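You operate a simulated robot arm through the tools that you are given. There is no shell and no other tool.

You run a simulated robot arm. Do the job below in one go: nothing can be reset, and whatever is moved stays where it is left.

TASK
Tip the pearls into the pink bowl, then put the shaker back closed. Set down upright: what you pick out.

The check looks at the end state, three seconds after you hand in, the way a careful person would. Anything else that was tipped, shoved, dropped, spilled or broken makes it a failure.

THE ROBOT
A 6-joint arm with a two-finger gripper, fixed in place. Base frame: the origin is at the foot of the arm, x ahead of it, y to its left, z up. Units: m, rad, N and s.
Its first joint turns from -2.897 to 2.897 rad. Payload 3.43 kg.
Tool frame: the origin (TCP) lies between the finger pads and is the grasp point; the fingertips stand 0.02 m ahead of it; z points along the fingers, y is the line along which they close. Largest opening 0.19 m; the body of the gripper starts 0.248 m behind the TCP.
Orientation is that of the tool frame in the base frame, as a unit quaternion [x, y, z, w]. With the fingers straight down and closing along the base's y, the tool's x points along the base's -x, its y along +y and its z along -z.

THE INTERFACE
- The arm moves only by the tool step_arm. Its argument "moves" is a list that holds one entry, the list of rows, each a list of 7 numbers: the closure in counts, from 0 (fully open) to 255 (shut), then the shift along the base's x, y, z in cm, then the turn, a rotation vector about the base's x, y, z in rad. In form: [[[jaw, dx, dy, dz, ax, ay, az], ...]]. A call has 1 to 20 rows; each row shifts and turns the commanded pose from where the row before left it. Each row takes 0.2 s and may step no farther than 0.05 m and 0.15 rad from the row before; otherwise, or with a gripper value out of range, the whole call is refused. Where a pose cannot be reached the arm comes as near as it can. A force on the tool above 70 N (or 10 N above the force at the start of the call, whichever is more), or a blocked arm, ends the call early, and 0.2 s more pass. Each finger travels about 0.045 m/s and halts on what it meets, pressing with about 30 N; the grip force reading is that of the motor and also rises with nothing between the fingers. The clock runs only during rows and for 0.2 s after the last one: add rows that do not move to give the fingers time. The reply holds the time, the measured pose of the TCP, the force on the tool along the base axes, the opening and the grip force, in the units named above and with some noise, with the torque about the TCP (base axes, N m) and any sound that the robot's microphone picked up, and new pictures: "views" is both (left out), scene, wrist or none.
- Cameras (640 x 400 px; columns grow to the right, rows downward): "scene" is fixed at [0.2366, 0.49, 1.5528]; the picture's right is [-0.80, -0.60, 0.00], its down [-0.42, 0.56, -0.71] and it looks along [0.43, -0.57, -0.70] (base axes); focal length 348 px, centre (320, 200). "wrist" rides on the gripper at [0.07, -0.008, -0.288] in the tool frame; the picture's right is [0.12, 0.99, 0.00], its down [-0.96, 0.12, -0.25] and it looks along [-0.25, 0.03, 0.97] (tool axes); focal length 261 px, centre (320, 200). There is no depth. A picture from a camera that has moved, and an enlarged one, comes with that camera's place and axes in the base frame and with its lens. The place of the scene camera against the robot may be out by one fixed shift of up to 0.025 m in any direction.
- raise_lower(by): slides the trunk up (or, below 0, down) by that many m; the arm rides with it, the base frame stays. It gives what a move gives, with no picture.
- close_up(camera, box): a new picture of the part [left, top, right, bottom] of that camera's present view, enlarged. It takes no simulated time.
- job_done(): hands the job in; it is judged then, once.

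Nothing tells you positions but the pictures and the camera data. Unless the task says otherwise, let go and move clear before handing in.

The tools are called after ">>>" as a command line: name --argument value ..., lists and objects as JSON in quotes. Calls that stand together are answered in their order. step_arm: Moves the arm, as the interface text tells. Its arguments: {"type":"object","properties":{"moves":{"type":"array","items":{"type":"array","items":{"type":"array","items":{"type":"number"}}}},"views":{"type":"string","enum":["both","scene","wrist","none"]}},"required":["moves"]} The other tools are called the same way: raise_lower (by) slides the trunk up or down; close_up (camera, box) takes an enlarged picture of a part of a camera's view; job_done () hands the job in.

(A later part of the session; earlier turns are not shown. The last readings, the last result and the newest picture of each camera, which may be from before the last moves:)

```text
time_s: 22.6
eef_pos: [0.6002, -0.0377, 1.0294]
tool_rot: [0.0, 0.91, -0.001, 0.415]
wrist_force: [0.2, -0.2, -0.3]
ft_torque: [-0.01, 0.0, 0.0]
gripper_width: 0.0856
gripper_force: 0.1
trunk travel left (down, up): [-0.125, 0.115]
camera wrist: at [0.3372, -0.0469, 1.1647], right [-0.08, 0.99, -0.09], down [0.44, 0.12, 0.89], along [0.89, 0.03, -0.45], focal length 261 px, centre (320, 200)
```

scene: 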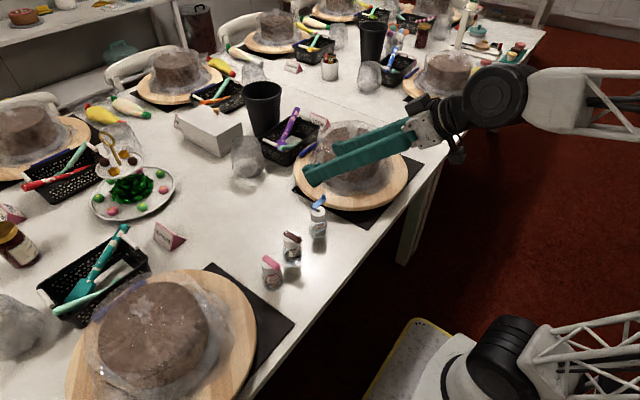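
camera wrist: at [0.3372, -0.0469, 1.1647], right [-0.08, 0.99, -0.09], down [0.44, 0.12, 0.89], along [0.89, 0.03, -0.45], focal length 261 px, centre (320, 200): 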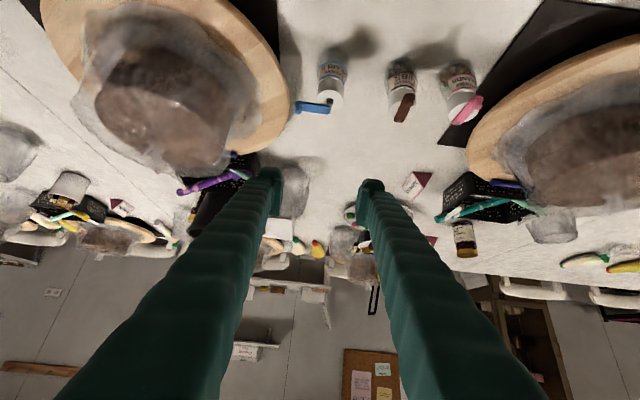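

The pitch is working and the arm has room. I'll finish pitching to horizontal and take a close-up of the bottle from this angle.

>>> close_up --camera "wrist" --box '[280, 30, 440, 130]'

>>> step_arm --moves '[[[140, 0, 0, 0, 0, -0.1428, 0], [140, 0, 0, 0, 0, -0.1428, 0], [140, 0, 0, 0, 0, -0.1428, 0], [140, 0, 0, 0, 0, -0.1428, 0], [140, 0, 0, 0, 0, -0.1428, 0], [140, 0, 0, 0, 0, 0, 0]]]' --views "both"

```text
4.00 times, centred on (360, 80) of wrist
camera zoom: at [0.3372, -0.0469, 1.1647], right [-0.08, 0.99, -0.09], down [0.44, 0.12, 0.89], along [0.89, 0.03, -0.45], focal length 1043 px, centre (160, 680)
```

zoom: 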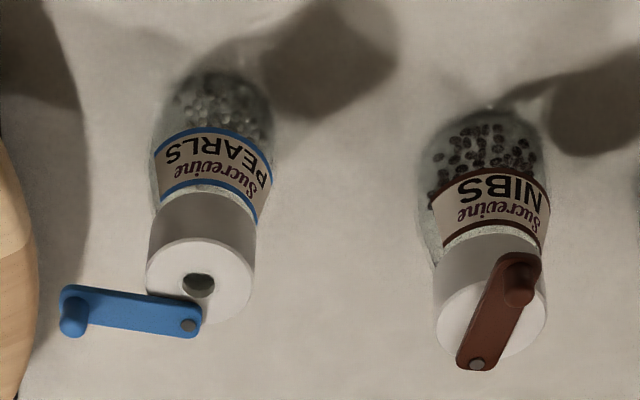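

```text
time_s: 24.0
eef_pos: [0.6574, -0.0481, 1.1773]
tool_rot: [-0.02, 0.716, -0.005, 0.698]
wrist_force: [0.7, -4.0, 2.5]
ft_torque: [0.1, 0.56, 0.98]
gripper_width: 0.086
gripper_force: 0.0
out of reach, approached as far as the arm can: row 3, 4, 5
trunk travel left (down, up): [-0.125, 0.115]
camera wrist: at [0.369, -0.0645, 1.1153], right [-0.03, 0.99, -0.15], down [-0.22, 0.14, 0.96], along [0.97, 0.06, 0.22], focal length 261 px, centre (320, 200)
```

scene: 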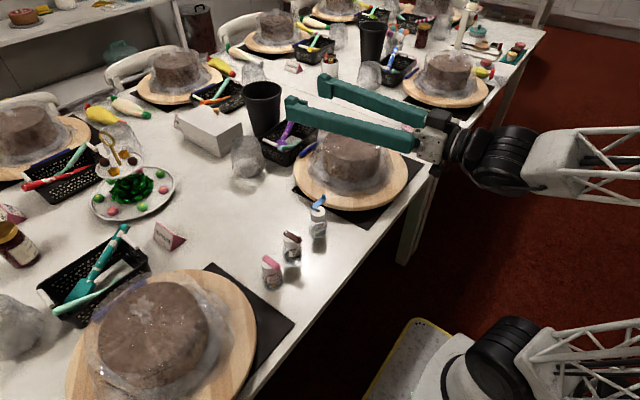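
wrist: 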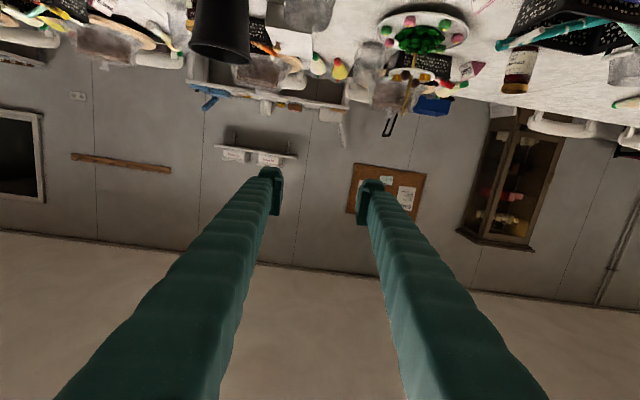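

Full horizontal is out of reach this close in, but a tilted grasp works just as well because the pads stay vertical. I'll check that the arm has settled, then pitch back to about 60°.

>>> step_arm --moves '[[[140, 0, 0, 0, 0, 0, 0], [140, 0, 0, 0, 0, 0, 0]]]' --views "scene"

```text
time_s: 24.6
eef_pos: [0.6572, -0.0557, 1.1814]
tool_rot: [-0.001, 0.713, 0.001, 0.701]
wrist_force: [-0.6, 0.5, -0.9]
ft_torque: [-0.05, -0.01, -0.04]
gripper_width: 0.0858
gripper_force: 0.0
trunk travel left (down, up): [-0.125, 0.115]
```

scene: 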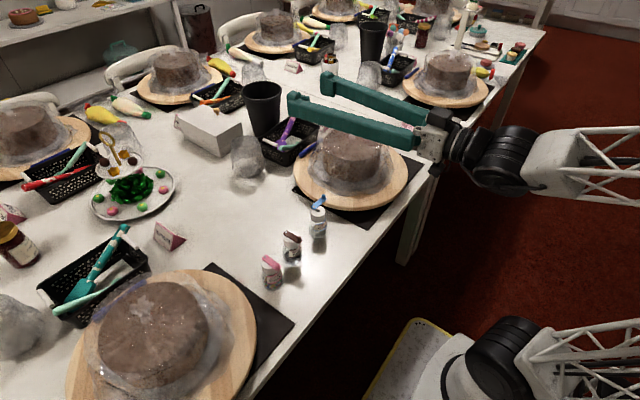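

It has settled and there was no contact. I'll pitch to about 0.9 rad and come down to a test height well behind the bottle to see which tilt is reachable there.

>>> step_arm --moves '[[[140, 0, 0, 0, 0, 0.13, 0], [140, 0, 0, 0, 0, 0.13, 0], [140, 0, 0, 0, 0, 0.13, 0], [140, -1.74, 0.34, -4.5, 0, 0.053, 0], [140, -1.74, 0.34, -4.5, 0, 0.053, 0], [140, -1.74, 0.34, -4.5, 0, 0.053, 0], [140, -1.74, 0.34, -4.5, 0, 0.053, 0], [140, -1.74, 0.34, -4.5, 0, 0.052, 0], [140, 0, 0, 0, 0, 0, 0]]]' --views "both"

```text
time_s: 26.6
eef_pos: [0.5738, -0.0316, 0.9575]
tool_rot: [-0.003, 0.887, 0.007, 0.462]
wrist_force: [-0.2, -0.6, -0.2]
ft_torque: [-0.02, 0.01, -0.04]
gripper_width: 0.0857
gripper_force: 0.1
out of reach, approached as far as the arm can: row 3
trunk travel left (down, up): [-0.125, 0.115]
camera wrist: at [0.2974, -0.0453, 1.0638], right [-0.08, 0.99, -0.09], down [0.35, 0.11, 0.93], along [0.93, 0.04, -0.35], focal length 261 px, centre (320, 200)
```

scene: 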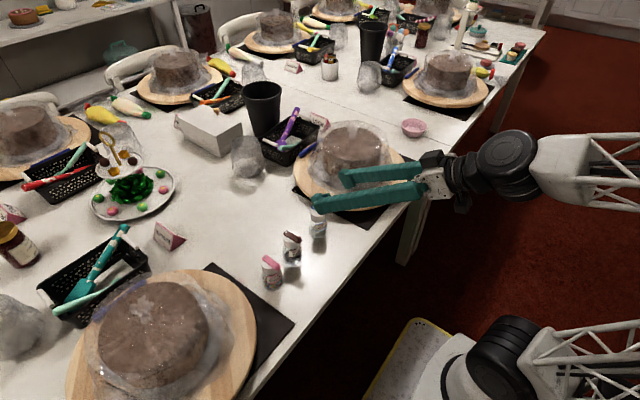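
wrist: 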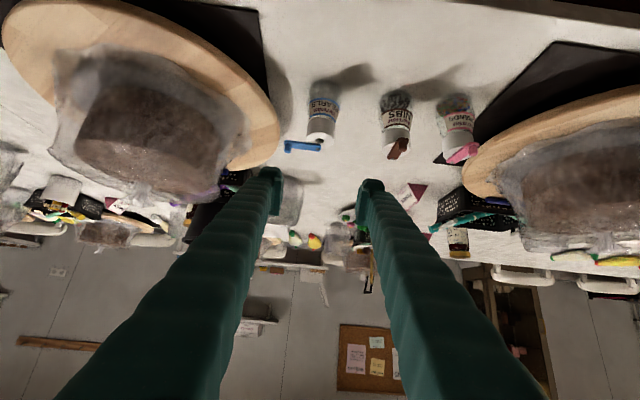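

Reached with p≈0.96 rad. I'll remove the small residual rotation and descend with the fingertips still behind the bottle.

>>> step_arm --moves '[[[140, -0.4, -0.75, -3.5, -0.0096, 0, -0.0118], [140, -0.4, 0, -3.5, 0, 0, 0], [140, -0.4, 0, -3.5, 0, 0, 0], [140, -0.4, 0, -3.5, 0, 0, 0], [140, 0, 0, 0, 0, 0, 0]]]' --views "both"

```text
time_s: 27.8
eef_pos: [0.5999, -0.0491, 0.9429]
tool_rot: [-0.001, 0.887, -0.001, 0.461]
wrist_force: [0.4, 0.5, 0.6]
ft_torque: [0.0, 0.0, 0.0]
gripper_width: 0.0855
gripper_force: 0.0
out of reach, approached as far as the arm can: row 1, 2, 3, 4
trunk travel left (down, up): [-0.125, 0.115]
camera wrist: at [0.3255, -0.0583, 1.0508], right [-0.07, 0.99, -0.1], down [0.35, 0.12, 0.93], along [0.93, 0.03, -0.36], focal length 261 px, centre (320, 200)
```

scene: 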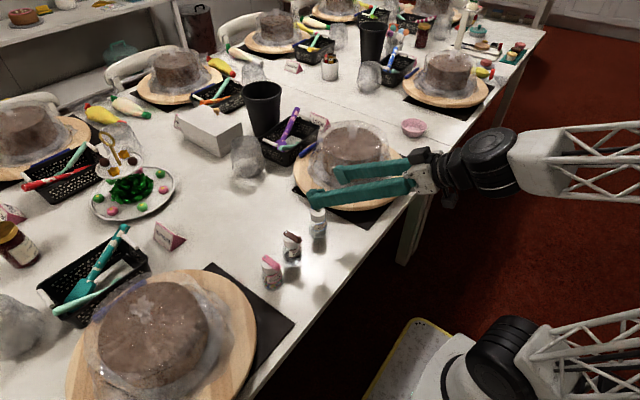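
wrist: 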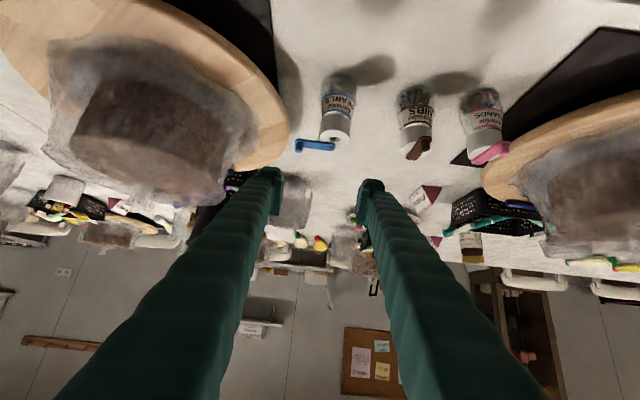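

The wrist can't get low enough at this tilt with the trunk where it is. I'll go up a little and then slide the trunk down, so that a tilted grasp becomes reachable at bottle height.

>>> step_arm --moves '[[[140, 0, 0.5, 3.0, 0, 0, 0], [140, -0.5, 0.5, 3.0, 0, 0, 0], [140, 0, 0, 0, 0, 0, 0]]]' --views "none"

>>> raise_lower --by -0.06

>>> raise_lower --by -0.06

>>> step_arm --moves '[[[140, 0, 0, 0, 0, 0, 0]]]' --views "both"

```text
time_s: 28.6
eef_pos: [0.5968, -0.0382, 1.0043]
tool_rot: [-0.002, 0.886, 0.0, 0.463]
wrist_force: [-0.2, 0.1, -0.5]
ft_torque: [-0.02, -0.04, -0.02]
gripper_width: 0.0858
gripper_force: 0.1
trunk travel left (down, up): [-0.125, 0.115]
```

```text
time_s: 29.6
eef_pos: [0.5979, -0.0384, 0.9445]
tool_rot: [-0.001, 0.886, 0.0, 0.464]
wrist_force: [0.3, 0.6, 0.2]
ft_torque: [-0.02, 0.03, 0.01]
gripper_width: 0.0855
gripper_force: 0.0
trunk travel left (down, up): [-0.065, 0.175]
```

```text
time_s: 30.6
eef_pos: [0.5975, -0.0391, 0.8837]
tool_rot: [0.0, 0.886, -0.001, 0.464]
wrist_force: [0.7, 0.0, -0.3]
ft_torque: [-0.01, 0.01, 0.01]
gripper_width: 0.0858
gripper_force: 0.1
trunk travel left (down, up): [-0.005, 0.235]
```

```text
time_s: 31.0
eef_pos: [0.5966, -0.0376, 0.8827]
tool_rot: [-0.001, 0.886, 0.0, 0.464]
wrist_force: [-0.6, 0.0, 0.3]
ft_torque: [0.0, 0.0, 0.03]
gripper_width: 0.0856
gripper_force: 0.0
trunk travel left (down, up): [-0.005, 0.235]
camera wrist: at [0.3209, -0.047, 0.9891], right [-0.07, 0.99, -0.1], down [0.34, 0.12, 0.93], along [0.94, 0.03, -0.35], focal length 261 px, centre (320, 200)
```

scene: 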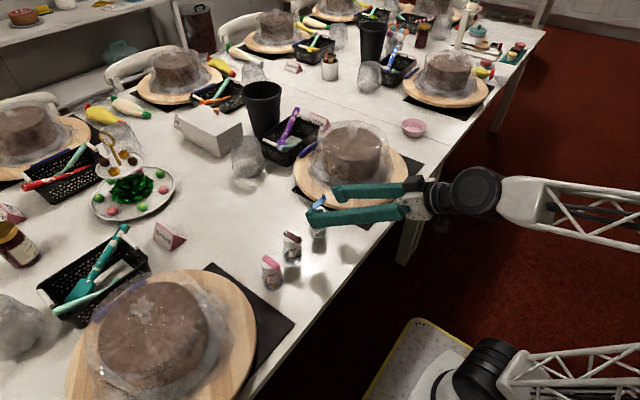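
wrist: 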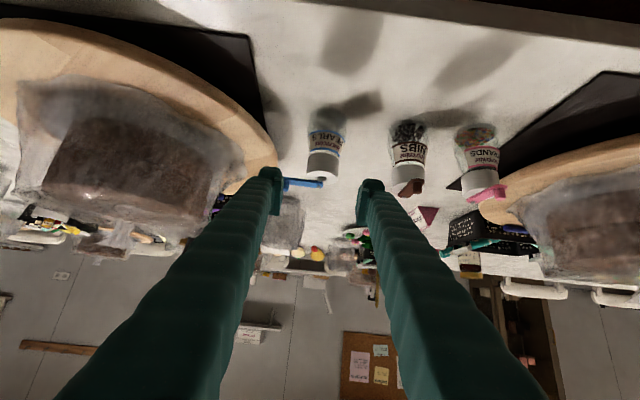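

With the trunk down 0.12 m, my reach estimate says a pitch of about 0.85 rad is achievable at the bottle. I'll pitch to that, narrow the jaws slightly and descend behind the bottle.

>>> step_arm --moves '[[[150, -0.5, 0, 0, 0, 0.06, 0], [150, 0, 0, 0, 0, 0.055, 0], [150, 0, 0, -2.0, 0, 0, 0], [150, 0, 0, -2.0, 0, 0, 0], [150, 0, 0, -2.0, 0, 0, 0], [150, 0, 0, 0, 0, 0, 0]]]' --views "both"

>>> close_up --camera "wrist" --box '[240, 130, 400, 230]'

>>> close_up --camera "scene" --box '[290, 180, 370, 250]'

```text
time_s: 32.4
eef_pos: [0.594, -0.0378, 0.8248]
tool_rot: [-0.001, 0.911, 0.0, 0.413]
wrist_force: [0.3, -1.1, 0.5]
ft_torque: [0.01, -0.01, 0.02]
gripper_width: 0.0781
gripper_force: 0.1
trunk travel left (down, up): [-0.005, 0.235]
camera wrist: at [0.3302, -0.0471, 0.9601], right [-0.08, 0.99, -0.09], down [0.45, 0.12, 0.89], along [0.89, 0.03, -0.45], focal length 261 px, centre (320, 200)
```

scene: 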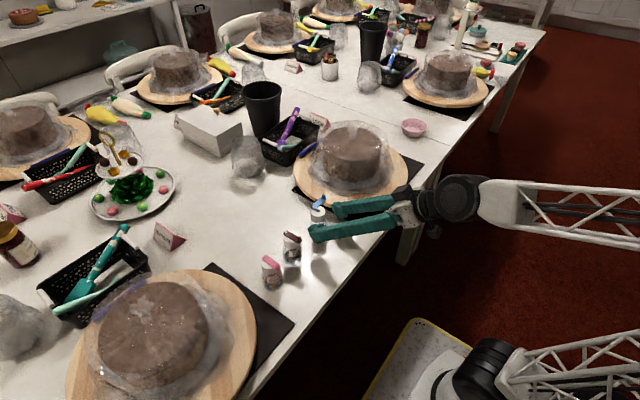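
wrist: 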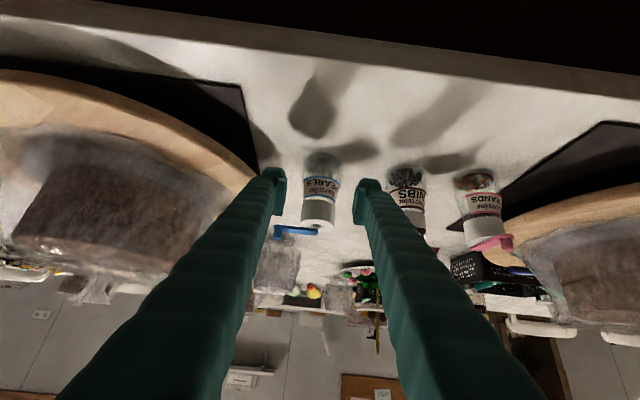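

```text
4.00 times, centred on (320, 180) of wrist
camera zoom: at [0.3302, -0.0471, 0.9601], right [-0.08, 0.99, -0.09], down [0.45, 0.12, 0.89], along [0.89, 0.03, -0.45], focal length 1043 px, centre (320, 280)
```

zoom: 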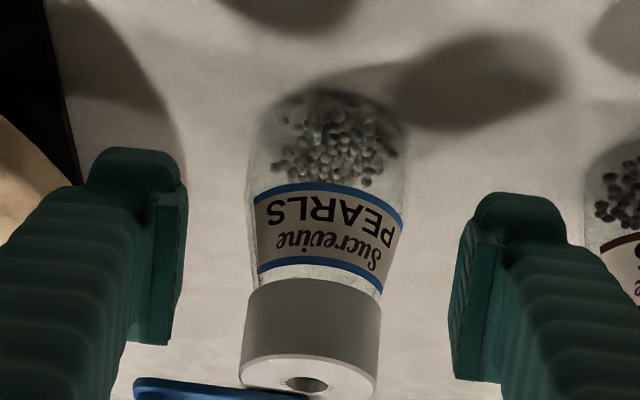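

```text
5.71 times, centred on (330, 215) of scene
camera zoom: at [0.2366, 0.49, 1.5528], right [-0.8, -0.6, 0.0], down [-0.42, 0.56, -0.71], along [0.43, -0.57, -0.7], focal length 1986 px, centre (263, 114)
```

zoom: 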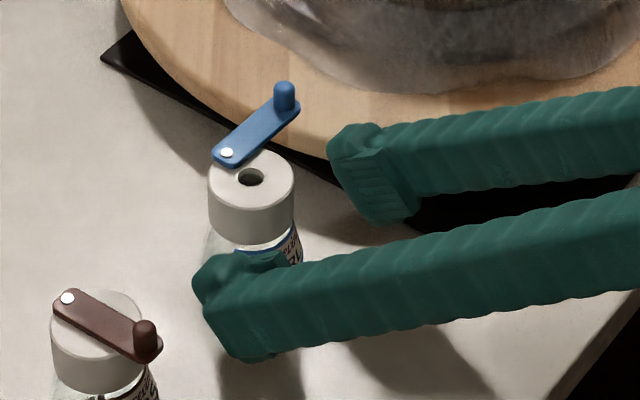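

Well aligned: the bottle is centred between the pads, with the lever above the finger level. Next I'll move forward and down to straddle the body.

>>> step_arm --moves '[[[150, 1.4, -0.03, -1.3, 0, 0, 0], [150, 1.4, -0.03, -1.3, 0, 0, 0], [150, 1.35, 0, -1.3, 0, 0, 0], [150, 0, 0, 0, 0, 0, 0]]]' --views "both"

>>> close_up --camera "wrist" --box '[240, 130, 400, 230]'

>>> close_up --camera "scene" --box '[280, 180, 360, 250]'

```text
time_s: 33.4
eef_pos: [0.6354, -0.038, 0.7834]
tool_rot: [0.0, 0.911, -0.001, 0.413]
wrist_force: [0.5, -0.5, 0.0]
ft_torque: [0.01, 0.0, 0.0]
gripper_width: 0.0783
gripper_force: 0.1
trunk travel left (down, up): [-0.005, 0.235]
camera wrist: at [0.3721, -0.0473, 0.9205], right [-0.08, 0.99, -0.09], down [0.45, 0.12, 0.89], along [0.89, 0.03, -0.45], focal length 261 px, centre (320, 200)
```

scene: 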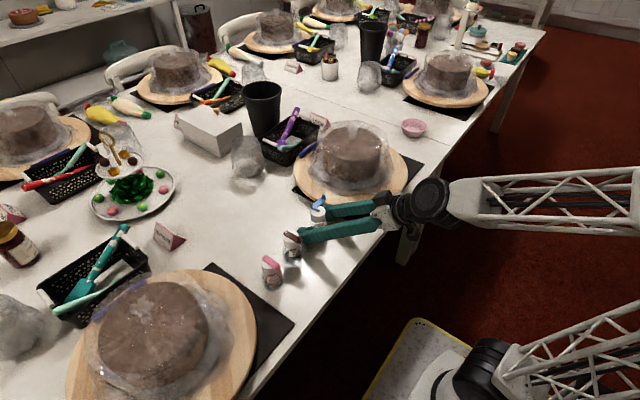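
wrist: 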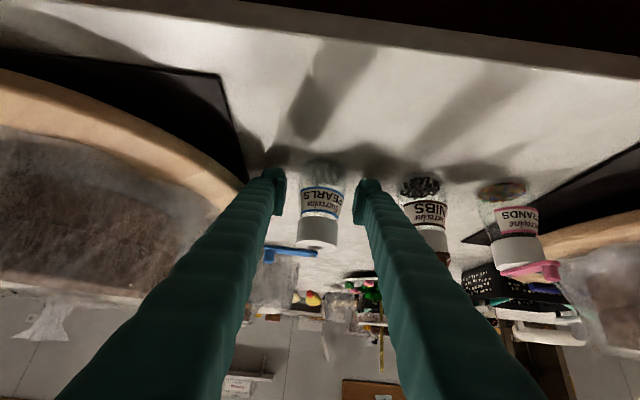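

```text
4.00 times, centred on (320, 180) of wrist
camera zoom: at [0.3721, -0.0473, 0.9205], right [-0.08, 0.99, -0.09], down [0.45, 0.12, 0.89], along [0.89, 0.03, -0.45], focal length 1043 px, centre (320, 280)
```

zoom: 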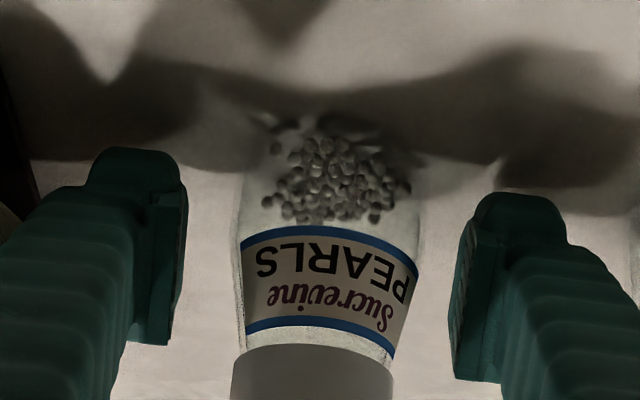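

```text
5.71 times, centred on (320, 215) of scene
camera zoom: at [0.2366, 0.49, 1.5528], right [-0.8, -0.6, 0.0], down [-0.42, 0.56, -0.71], along [0.43, -0.57, -0.7], focal length 1986 px, centre (320, 114)
```

zoom: 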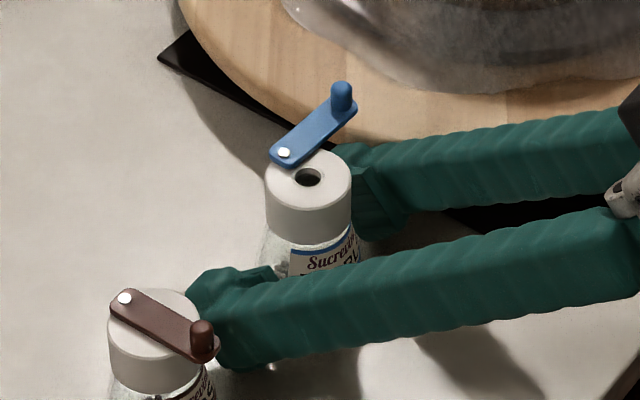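

The fingers straddle the bottle body with clearance on both sides. I'll close gently in stages and read the grip.

>>> step_arm --moves '[[[175, 0, 0, 0, 0, 0, 0], [180, 0, 0, 0, 0, 0, 0], [190, 0, 0, 0, 0, 0, 0], [200, 0, 0, 0, 0, 0, 0], [200, 0, 0, 0, 0, 0, 0]]]' --views "wrist"

>>> close_up --camera "wrist" --box '[240, 130, 400, 230]'

>>> close_up --camera "scene" --box '[280, 180, 360, 250]'

```text
time_s: 34.6
eef_pos: [0.635, -0.0389, 0.7842]
tool_rot: [-0.001, 0.911, 0.0, 0.413]
wrist_force: [-0.1, 0.3, 0.0]
ft_torque: [-0.07, 0.0, 0.03]
gripper_width: 0.0537
gripper_force: 30.1
trunk travel left (down, up): [-0.005, 0.235]
camera wrist: at [0.3721, -0.0473, 0.9206], right [-0.08, 0.99, -0.09], down [0.45, 0.12, 0.89], along [0.89, 0.03, -0.45], focal length 261 px, centre (320, 200)
```

wrist: 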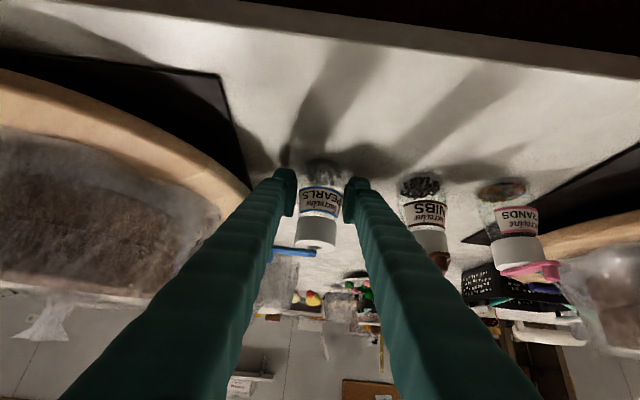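

```text
4.00 times, centred on (320, 180) of wrist
camera zoom: at [0.3721, -0.0473, 0.9206], right [-0.08, 0.99, -0.09], down [0.45, 0.12, 0.89], along [0.89, 0.03, -0.45], focal length 1043 px, centre (320, 280)
```

zoom: 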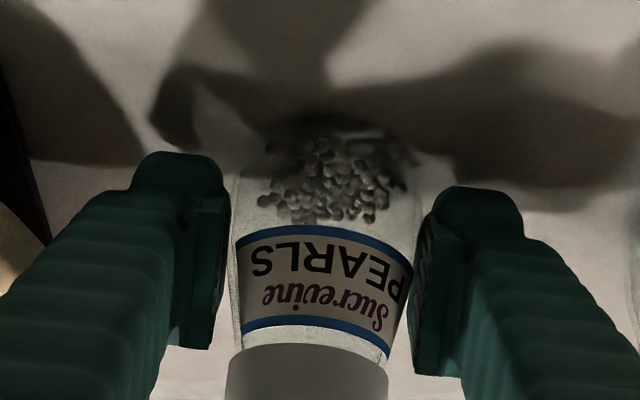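

```text
5.71 times, centred on (320, 215) of scene
camera zoom: at [0.2366, 0.49, 1.5528], right [-0.8, -0.6, 0.0], down [-0.42, 0.56, -0.71], along [0.43, -0.57, -0.7], focal length 1986 px, centre (320, 114)
```

zoom: 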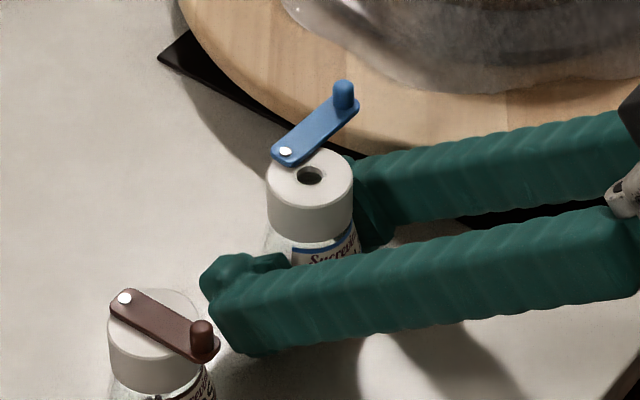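

The grip is firm (0.0537 m, 30 N) and the bottle is still standing. Before carrying it I want a dry run of the roll near the bowl, to be sure the joints allow it and to locate the bowl, so I'll release and back out along the same path.

>>> step_arm --moves '[[[185, 0, 0, 0, 0, 0, 0], [165, 0, 0, 0, 0, 0, 0], [150, 0, 0, 0, 0, 0, 0], [150, 0, 0, 0, 0, 0, 0], [150, 0, 0, 0, 0, 0, 0], [150, -1.35, 0, 1.3, 0, 0, 0], [150, -1.4, 0.03, 1.3, 0, 0, 0], [150, -1.4, 0.03, 1.3, 0, 0, 0], [150, 0, 0, 3, 0, 0, 0], [150, 0, 0, 4, 0, 0, 0], [150, 0, 0, 4, 0, 0, 0], [150, 0, 0, 4, 0, 0, 0], [150, 0, 0, 2.7, 0, 0, 0], [150, 0, 0, 0, 0, 0, 0]]]' --views "scene"

>>> close_up --camera "scene" --box '[280, 180, 360, 250]'

```text
time_s: 37.6
eef_pos: [0.5949, -0.0372, 0.9993]
tool_rot: [0.0, 0.911, -0.001, 0.412]
wrist_force: [-0.1, 0.7, 1.5]
ft_torque: [0.01, -0.01, -0.02]
gripper_width: 0.0782
gripper_force: 0.1
trunk travel left (down, up): [-0.005, 0.235]
```

scene: 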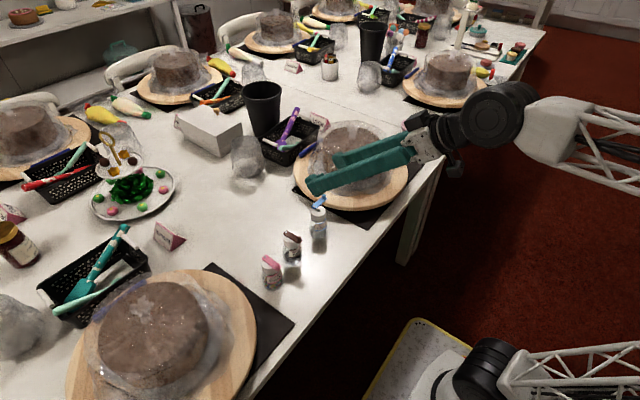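

```text
5.71 times, centred on (320, 215) of scene
camera zoom: at [0.2366, 0.49, 1.5528], right [-0.8, -0.6, 0.0], down [-0.42, 0.56, -0.71], along [0.43, -0.57, -0.7], focal length 1986 px, centre (320, 114)
```

zoom: 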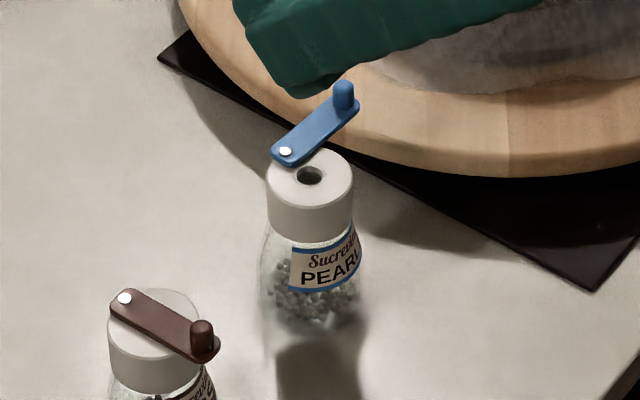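

The bottle is still standing and open. I'll do the dry run, moving over to above the bowl with the tool pointing radially outward.

>>> step_arm --moves '[[[150, 0.329, -4.1, 0, 0, 0, -0.0512], [150, 0.329, -4.1, 0, 0, 0, -0.0512], [150, 0.329, -4.1, 0, 0, 0, -0.0512], [150, 0.329, -4.1, 0, 0, 0, -0.0512], [150, 0.329, -4.1, 0, 0, 0, -0.0512], [150, 0.329, -4.1, 0, 0, 0, -0.0512], [150, 0.329, -4.1, 0, 0, 0, -0.0512], [150, 0.329, -4.1, 0, 0, 0, -0.0512], [150, 0.329, -4.1, 0, 0, 0, -0.0512], [150, 0.329, -4.1, 0, 0, 0, -0.0512], [150, 0.329, -4.1, 0, 0, 0, -0.0512], [150, 0.329, -4.1, 0, 0, 0, -0.0512], [150, 0.329, -4.1, 0, 0, 0, -0.0512], [150, 0.329, -4.1, 0, 0, 0, -0.0512], [150, 0.329, -4.1, 0, 0, 0, -0.0512], [150, 0.329, -4.1, 0, 0, 0, -0.0512], [150, 0, 0, -3, 0, 0, 0], [150, 0, 0, 0, 0, 0, 0]]]' --views "both"

```text
time_s: 41.4
eef_pos: [0.6456, -0.6942, 0.9728]
tool_rot: [0.361, 0.836, -0.165, 0.378]
wrist_force: [-0.3, -0.1, -0.1]
ft_torque: [0.02, -0.01, 0.02]
gripper_width: 0.0783
gripper_force: 0.0
trunk travel left (down, up): [-0.005, 0.235]
camera wrist: at [0.4592, -0.5076, 1.1091], right [0.67, 0.74, -0.09], down [0.39, -0.25, 0.89], along [0.63, -0.63, -0.45], focal length 261 px, centre (320, 200)
```

scene: 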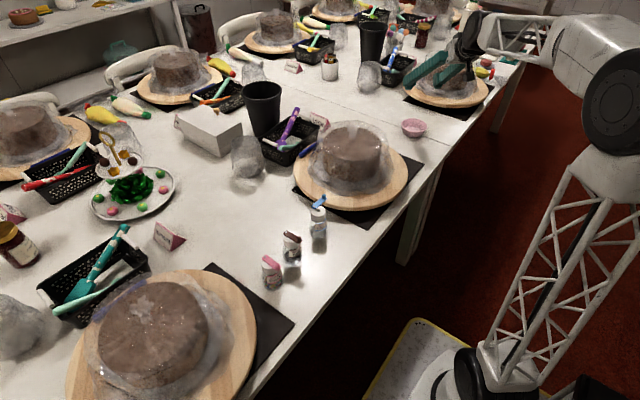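
wrist: 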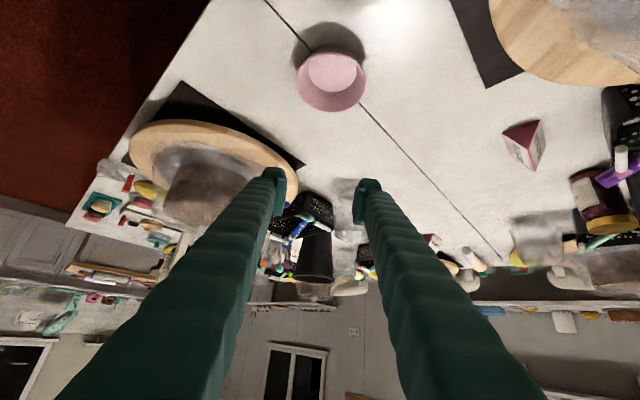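

The wrist camera now sees the bowl, so I'll zoom in to triangulate it.

>>> close_up --camera "wrist" --box '[280, 10, 384, 120]'

>>> close_up --camera "scene" --box '[390, 20, 500, 145]'

```text
3.64 times, centred on (332, 65) of wrist
camera zoom: at [0.4592, -0.5076, 1.1091], right [0.67, 0.74, -0.09], down [0.39, -0.25, 0.89], along [0.63, -0.63, -0.45], focal length 948 px, centre (276, 691)
```

zoom: 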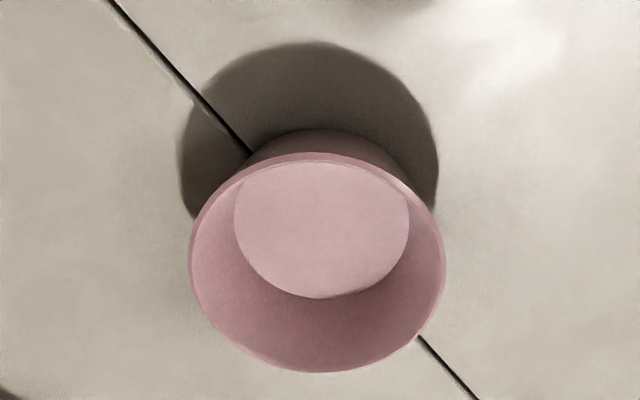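

```text
3.20 times, centred on (445, 82) of scene
camera zoom: at [0.2366, 0.49, 1.5528], right [-0.8, -0.6, 0.0], down [-0.42, 0.56, -0.71], along [0.43, -0.57, -0.7], focal length 1112 px, centre (-80, 576)
```

zoom: 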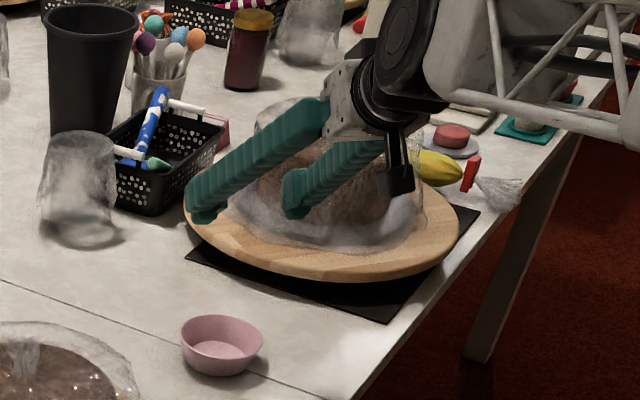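

The bowl centre is at about (0.648, -0.698), with the rim at z≈0.78 and a radius of about 5 cm. I'll dry-run the roll here with the gripper empty, keeping the virtual mouth point fixed.

>>> step_arm --moves '[[[150, 0.473, 0.399, 0.035, 0.07647, -0.08195, -0.09818], [150, 0.504, 0.346, 0.104, 0.07647, -0.08195, -0.09818], [150, 0.524, 0.284, 0.171, 0.07647, -0.08195, -0.09818], [150, 0.532, 0.216, 0.234, 0.07647, -0.08195, -0.09818], [150, 0.529, 0.144, 0.291, 0.07647, -0.08195, -0.09818], [150, 0.512, 0.067, 0.343, 0.07647, -0.08195, -0.09818], [150, 0.485, -0.01, 0.386, 0.07647, -0.08195, -0.09818], [150, 0.448, -0.087, 0.42, 0.07647, -0.08195, -0.09818], [150, 0.399, -0.162, 0.446, 0.07647, -0.08195, -0.09818], [150, 0.341, -0.234, 0.462, 0.07647, -0.08195, -0.09818], [150, 0.276, -0.3, 0.466, 0.07647, -0.08195, -0.09818], [150, 0.206, -0.36, 0.461, 0.07647, -0.08195, -0.09818], [150, 0.13, -0.412, 0.445, 0.07647, -0.08195, -0.09818], [150, 0.052, -0.454, 0.419, 0.07647, -0.08195, -0.09818], [150, -0.028, -0.486, 0.384, 0.07647, -0.08195, -0.09818], [150, -0.107, -0.508, 0.34, 0.07647, -0.08195, -0.09818], [150, -0.183, -0.517, 0.288, 0.07647, -0.08195, -0.09818], [150, -0.256, -0.515, 0.23, 0.07647, -0.08195, -0.09818], [150, -0.324, -0.502, 0.168, 0.07647, -0.08195, -0.09818], [150, -0.383, -0.478, 0.1, 0.07647, -0.08195, -0.09818]]]' --views "both"

```text
time_s: 45.6
eef_pos: [0.6854, -0.7303, 1.0332]
tool_rot: [0.861, -0.295, 0.365, 0.196]
wrist_force: [1.0, -0.2, -0.4]
ft_torque: [-0.02, 0.01, -0.04]
gripper_width: 0.0785
gripper_force: 0.0
trunk travel left (down, up): [-0.005, 0.235]
camera wrist: at [0.583, -0.5912, 1.2734], right [-0.58, -0.79, 0.21], down [-0.74, 0.4, -0.54], along [0.34, -0.47, -0.82], focal length 261 px, centre (320, 200)
```

scene: 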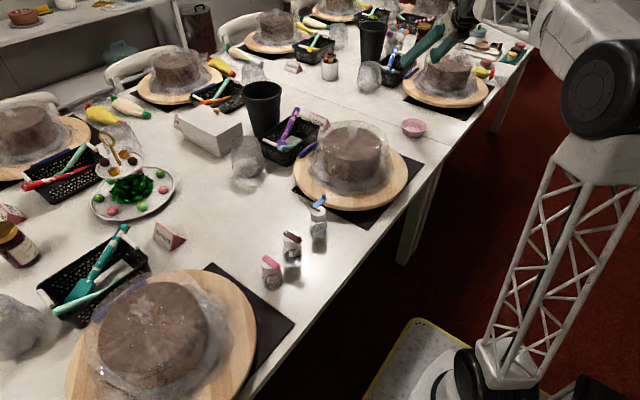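
wrist: 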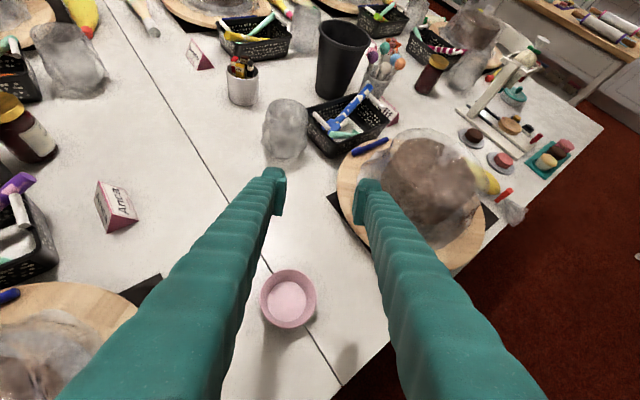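

The full roll is reachable with no complaints. I'll continue the dry run by pitching up to horizontal (the final pour tilt) and lowering to pour height.

>>> step_arm --moves '[[[150, -0.237, 0.254, 0.67, -0.1024, -0.0955, 0], [150, -0.237, 0.254, 0.67, -0.1024, -0.0955, 0], [150, -0.237, 0.254, 0.67, -0.1024, -0.0955, 0], [150, -0.237, 0.254, 0.67, -0.1024, -0.0955, 0], [150, -0.237, 0.254, 0.67, -0.1024, -0.0955, 0], [150, 0, 0, -4.6, 0, 0, 0], [150, 0, 0, -4.6, 0, 0, 0], [150, 0, 0, -4.6, 0, 0, 0], [150, 0, 0, -4.6, 0, 0, 0], [150, 0, 0, 0, 0, 0, 0]]]' --views "both"

>>> close_up --camera "wrist" --box '[240, 160, 400, 260]'

>>> close_up --camera "scene" --box '[360, 20, 520, 150]'

```text
time_s: 47.8
eef_pos: [0.6995, -0.7007, 0.858]
tool_rot: [0.778, -0.245, 0.523, 0.248]
wrist_force: [0.1, -0.5, -0.5]
ft_torque: [0.03, 0.0, -0.03]
gripper_width: 0.0782
gripper_force: 0.0
out of reach, approached as far as the arm can: row 3, 4, 5
trunk travel left (down, up): [-0.005, 0.235]
camera wrist: at [0.5307, -0.518, 1.0178], right [-0.6, -0.77, 0.24], down [-0.57, 0.19, -0.8], along [0.57, -0.61, -0.55], focal length 261 px, centre (320, 200)
```

scene: 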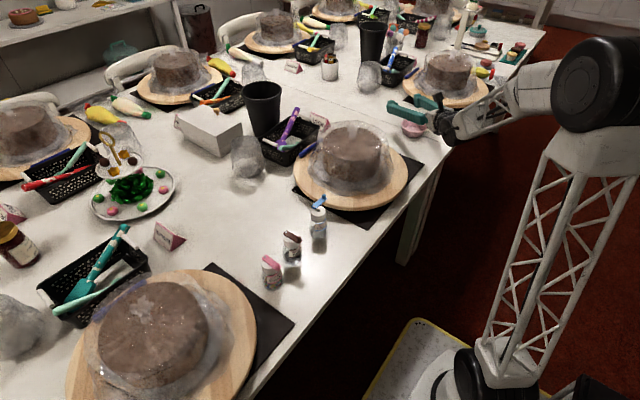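
wrist: 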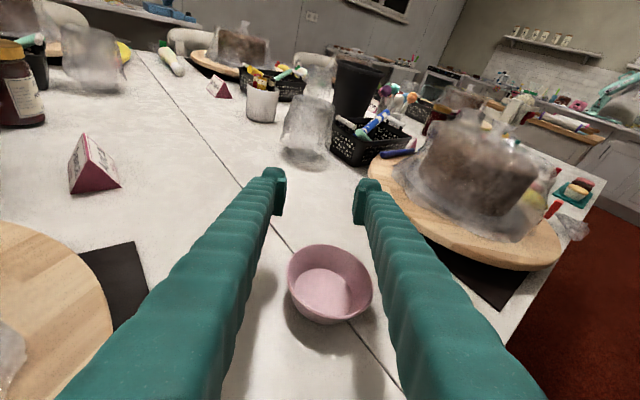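

```text
4.00 times, centred on (320, 210) of wrist
camera zoom: at [0.5307, -0.518, 1.0178], right [-0.6, -0.77, 0.24], down [-0.57, 0.19, -0.8], along [0.57, -0.61, -0.55], focal length 1043 px, centre (320, 160)
```

zoom: 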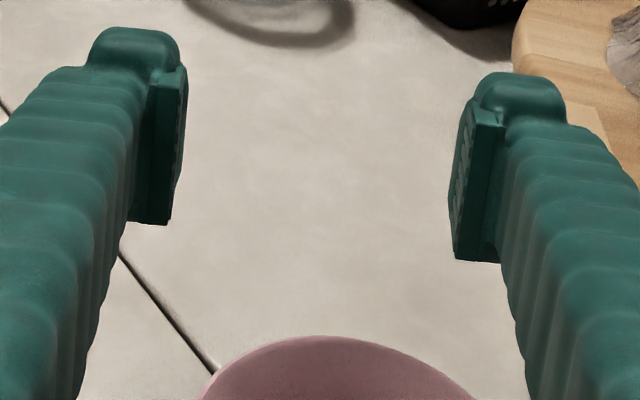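

```text
3.08 times, centred on (440, 85) of scene
camera zoom: at [0.2366, 0.49, 1.5528], right [-0.8, -0.6, 0.0], down [-0.42, 0.56, -0.71], along [0.43, -0.57, -0.7], focal length 1069 px, centre (-49, 554)
```

zoom: 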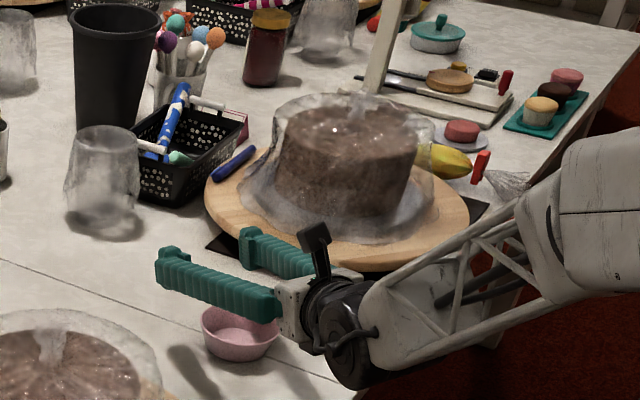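

Beyond p2≈1.13 rad at that height the wrist ran out, but at the lower height it sits at about 1.23 rad. I'll probe how far it can pitch here with the gripper empty and well above the bowl.

>>> step_arm --moves '[[[150, 0, 0, 2, 0, 0, 0], [150, 0, 0, 0, -0.0731, -0.0682, 0], [150, 0, 0, 0, 0, 0, 0]]]' --views "none"

>>> step_arm --moves '[[[150, 0, 0, 0, -0.0731, -0.0682, 0], [150, 0, 0, 0, 0, 0, 0]]]' --views "none"

>>> step_arm --moves '[[[150, 0, 0, 0, -0.0731, -0.0682, 0], [150, 0, 0, 0, 0, 0, 0]]]' --views "scene"

```text
time_s: 48.6
eef_pos: [0.7002, -0.701, 0.8811]
tool_rot: [0.752, -0.23, 0.559, 0.264]
wrist_force: [0.0, 0.1, 0.0]
ft_torque: [0.03, 0.03, -0.05]
gripper_width: 0.0783
gripper_force: 0.1
trunk travel left (down, up): [-0.005, 0.235]
```

```text
time_s: 49.2
eef_pos: [0.6919, -0.7085, 0.8853]
tool_rot: [0.724, -0.215, 0.593, 0.279]
wrist_force: [0.1, 0.1, 0.8]
ft_torque: [-0.04, 0.01, 0.0]
gripper_width: 0.0783
gripper_force: 0.1
out of reach, approached as far as the arm can: row 1
trunk travel left (down, up): [-0.005, 0.235]
```

```text
time_s: 49.8
eef_pos: [0.6817, -0.7181, 0.8871]
tool_rot: [0.692, -0.202, 0.626, 0.297]
wrist_force: [0.1, -0.2, 0.0]
ft_torque: [0.01, 0.03, -0.02]
gripper_width: 0.078
gripper_force: 0.1
out of reach, approached as far as the arm can: row 1
trunk travel left (down, up): [-0.005, 0.235]
```

scene: 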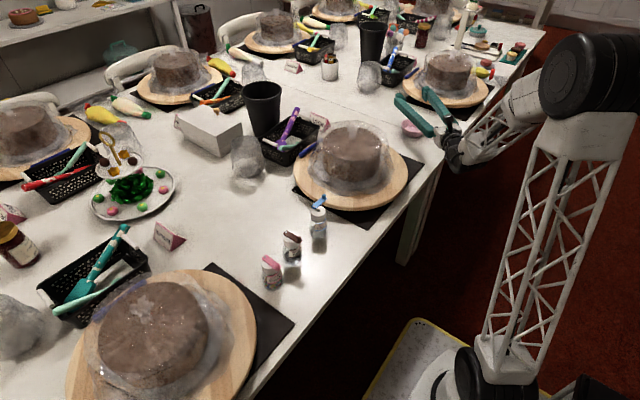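

It's the wrist-roll limit coupling with yaw: a tiny yaw offset (about +0.06 rad) should free it. I'll apply that and probe further pitch.

>>> step_arm --moves '[[[150, 0, 0, 1.0, 0, 0, 0.06], [150, 0, 0, 0, 0, 0, 0]]]' --views "none"

>>> step_arm --moves '[[[150, 0, 0, 0, -0.0689, -0.0725, 0], [150, 0, 0, 0, 0, 0, 0]]]' --views "none"

>>> step_arm --moves '[[[150, 0, 0, 0, -0.0689, -0.0725, 0], [150, 0, 0, 0, 0, 0, 0]]]' --views "both"

>>> close_up --camera "scene" --box '[360, 20, 520, 190]'

```text
time_s: 50.4
eef_pos: [0.6819, -0.7174, 0.8961]
tool_rot: [0.694, -0.19, 0.632, 0.287]
wrist_force: [0.2, 0.4, -0.1]
ft_torque: [-0.02, 0.0, 0.0]
gripper_width: 0.0781
gripper_force: 0.1
trunk travel left (down, up): [-0.005, 0.235]
```

```text
time_s: 51.0
eef_pos: [0.6802, -0.7183, 0.8956]
tool_rot: [0.661, -0.176, 0.663, 0.303]
wrist_force: [-0.2, -0.1, -1.2]
ft_torque: [0.01, 0.01, -0.03]
gripper_width: 0.0784
gripper_force: 0.1
trunk travel left (down, up): [-0.005, 0.235]
```

```text
time_s: 51.6
eef_pos: [0.6818, -0.7194, 0.8957]
tool_rot: [0.626, -0.165, 0.692, 0.319]
wrist_force: [0.9, 0.2, 0.4]
ft_torque: [-0.01, -0.01, -0.02]
gripper_width: 0.0782
gripper_force: 0.0
trunk travel left (down, up): [-0.005, 0.235]
camera wrist: at [0.4667, -0.5161, 0.9168], right [-0.65, -0.71, 0.29], down [-0.25, -0.16, -0.96], along [0.72, -0.69, -0.08], focal length 261 px, centre (320, 200)
```

scene: 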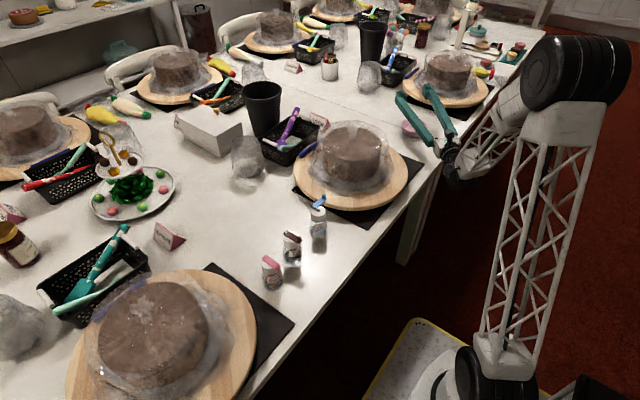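
wrist: 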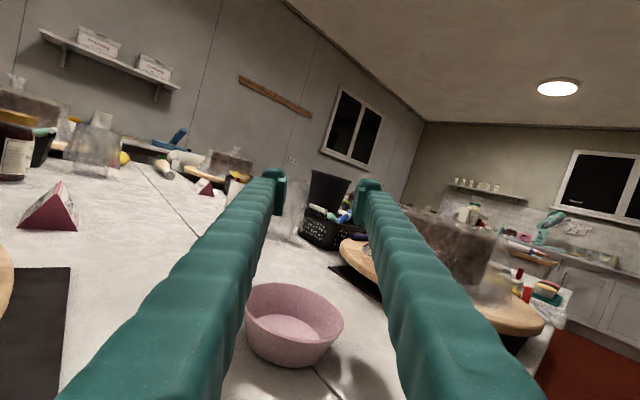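

```text
2.35 times, centred on (440, 105) of scene
camera zoom: at [0.2366, 0.49, 1.5528], right [-0.8, -0.6, 0.0], down [-0.42, 0.56, -0.71], along [0.43, -0.57, -0.7], focal length 818 px, centre (38, 424)
```

zoom: 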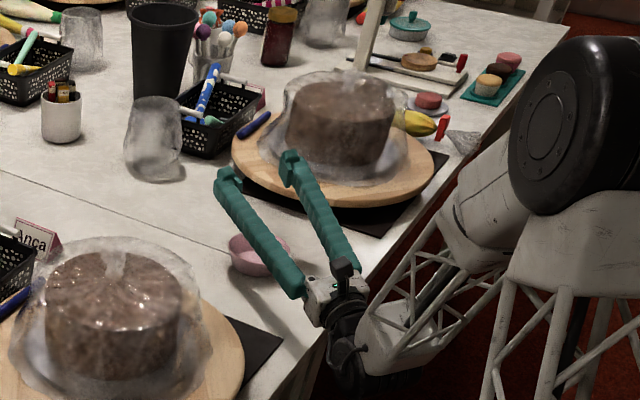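

All poses up to p2≈1.73 rad (a pour tilt of about 148°) are reachable this way, and the bowl fits (0.647, -0.698). The dry run is done, so I'll reverse back, un-pitch and un-roll at a safe height.

>>> step_arm --moves '[[[150, 0, 0, 1.5, 0.0936, 0.1134, 0], [150, 0, 0, 1.5, 0.0936, 0.1134, 0], [150, 0, 0, 1.5, 0.0936, 0.1134, 0], [150, 0, 0, 1.5, 0.0936, 0.1134, 0], [150, 0, 0, 1.5, 0.0936, 0.1134, 0], [150, 0, 0, 1.5, 0.0936, 0.1134, 0], [150, 0, 0, 1.0, 0, 0, 0], [150, 0, 0, 0, 0, 0, 0]]]' --views "none"

>>> step_arm --moves '[[[150, 0, 0, 0, -0.08646, 0.07134, 0.09818], [150, 0, 0, 0, -0.08646, 0.07134, 0.09818], [150, 0, 0, 0, -0.08646, 0.07134, 0.09818], [150, 0, 0, 0, -0.08646, 0.07134, 0.09818], [150, 0, 0, 0, -0.08646, 0.07134, 0.09818], [150, 0, 0, 0, -0.08646, 0.07134, 0.09818], [150, 0, 0, 0, -0.08646, 0.07134, 0.09818], [150, 0, 0, 0, -0.08646, 0.07134, 0.09818], [150, 0, 0, 0, -0.08646, 0.07134, 0.09818], [150, 0, 0, 0, -0.08646, 0.07134, 0.09818], [150, 0, 0, 0, -0.08646, 0.07134, 0.09818], [150, 0, 0, 0, -0.08646, 0.07134, 0.09818], [150, 0, 0, 0, -0.08646, 0.07134, 0.09818], [150, 0, 0, 0, -0.08646, 0.07134, 0.09818], [150, 0, 0, 0, -0.08646, 0.07134, 0.09818], [150, 0, 0, 0, -0.08646, 0.07134, 0.09818], [150, 0, 0, 0, -0.08646, 0.07134, 0.09818], [150, 0, 0, 0, -0.08646, 0.07134, 0.09818], [150, 0, 0, 0, -0.08646, 0.07134, 0.09818], [150, 0, 0, 0, -0.08646, 0.07134, 0.09818]]]' --views "none"

>>> step_arm --moves '[[[150, 0, 0, 0, 0, 0, 0]]]' --views "scene"

```text
time_s: 53.6
eef_pos: [0.7115, -0.7014, 1.0121]
tool_rot: [0.859, -0.272, 0.417, 0.122]
wrist_force: [0.1, -0.3, 0.6]
ft_torque: [-0.01, 0.01, 0.0]
gripper_width: 0.0786
gripper_force: 0.1
trunk travel left (down, up): [-0.005, 0.235]
stopped in row 8: the arm was blocked; the commanded pose is now the measured one
```

```text
time_s: 57.8
eef_pos: [0.7116, -0.7004, 1.0129]
tool_rot: [0.374, 0.843, -0.139, 0.36]
wrist_force: [0.8, 0.3, -0.2]
ft_torque: [0.0, 0.02, -0.01]
gripper_width: 0.0783
gripper_force: 0.0
trunk travel left (down, up): [-0.005, 0.235]
```

```text
time_s: 58.2
eef_pos: [0.7109, -0.7012, 1.0129]
tool_rot: [0.376, 0.842, -0.139, 0.361]
wrist_force: [0.1, 0.1, -0.2]
ft_torque: [-0.01, 0.0, -0.01]
gripper_width: 0.0785
gripper_force: 0.0
trunk travel left (down, up): [-0.005, 0.235]
```

scene: 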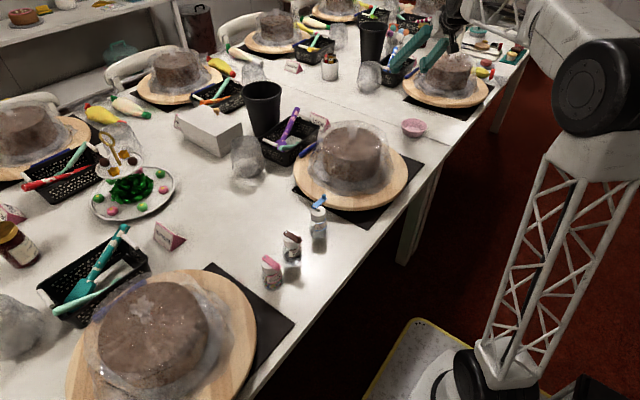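

Everything is clear: the block was just the wrist limit again, so I'll use a slightly smaller roll for the real pour. I'll travel back to behind the shaker now, restoring the grasp orientation on the way.

>>> step_arm --moves '[[[150, -0.743, 4.142, -0.081, -0.00369, -0.00242, 0.05144], [150, -0.743, 4.142, -0.081, -0.00369, -0.00242, 0.05144], [150, -0.743, 4.142, -0.081, -0.00369, -0.00242, 0.05144], [150, -0.743, 4.142, -0.081, -0.00369, -0.00242, 0.05144], [150, -0.743, 4.142, -0.081, -0.00369, -0.00242, 0.05144], [150, -0.743, 4.142, -0.081, -0.00369, -0.00242, 0.05144], [150, -0.743, 4.142, -0.081, -0.00369, -0.00242, 0.05144], [150, -0.743, 4.142, -0.081, -0.00369, -0.00242, 0.05144], [150, -0.743, 4.142, -0.081, -0.00369, -0.00242, 0.05144], [150, -0.743, 4.142, -0.081, -0.00369, -0.00242, 0.05144], [150, -0.743, 4.142, -0.081, -0.00369, -0.00242, 0.05144], [150, -0.743, 4.142, -0.081, -0.00369, -0.00242, 0.05144], [150, -0.743, 4.142, -0.081, -0.00369, -0.00242, 0.05144], [150, -0.743, 4.142, -0.081, -0.00369, -0.00242, 0.05144], [150, -0.743, 4.142, -0.081, -0.00369, -0.00242, 0.05144], [150, -0.743, 4.142, -0.081, -0.00369, -0.00242, 0.05144], [150, 0, 0, 0, 0, 0, 0], [150, 0, 0, 0, 0, 0, 0]]]' --views "both"

```text
time_s: 62.0
eef_pos: [0.591, -0.0393, 0.9978]
tool_rot: [-0.002, 0.91, 0.001, 0.414]
wrist_force: [0.1, 1.0, 0.1]
ft_torque: [-0.01, -0.01, 0.0]
gripper_width: 0.0783
gripper_force: 0.0
trunk travel left (down, up): [-0.005, 0.235]
camera wrist: at [0.3281, -0.0492, 1.1361], right [-0.08, 0.99, -0.09], down [0.45, 0.12, 0.89], along [0.89, 0.03, -0.45], focal length 261 px, centre (320, 200)
```

scene: 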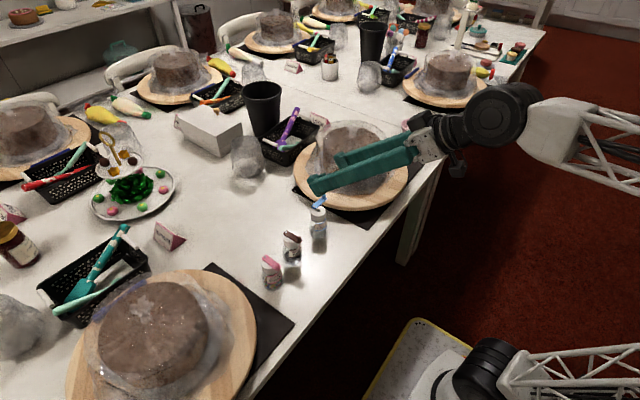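
wrist: 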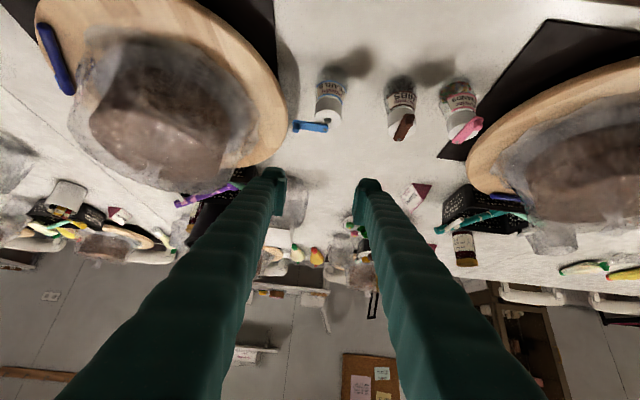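

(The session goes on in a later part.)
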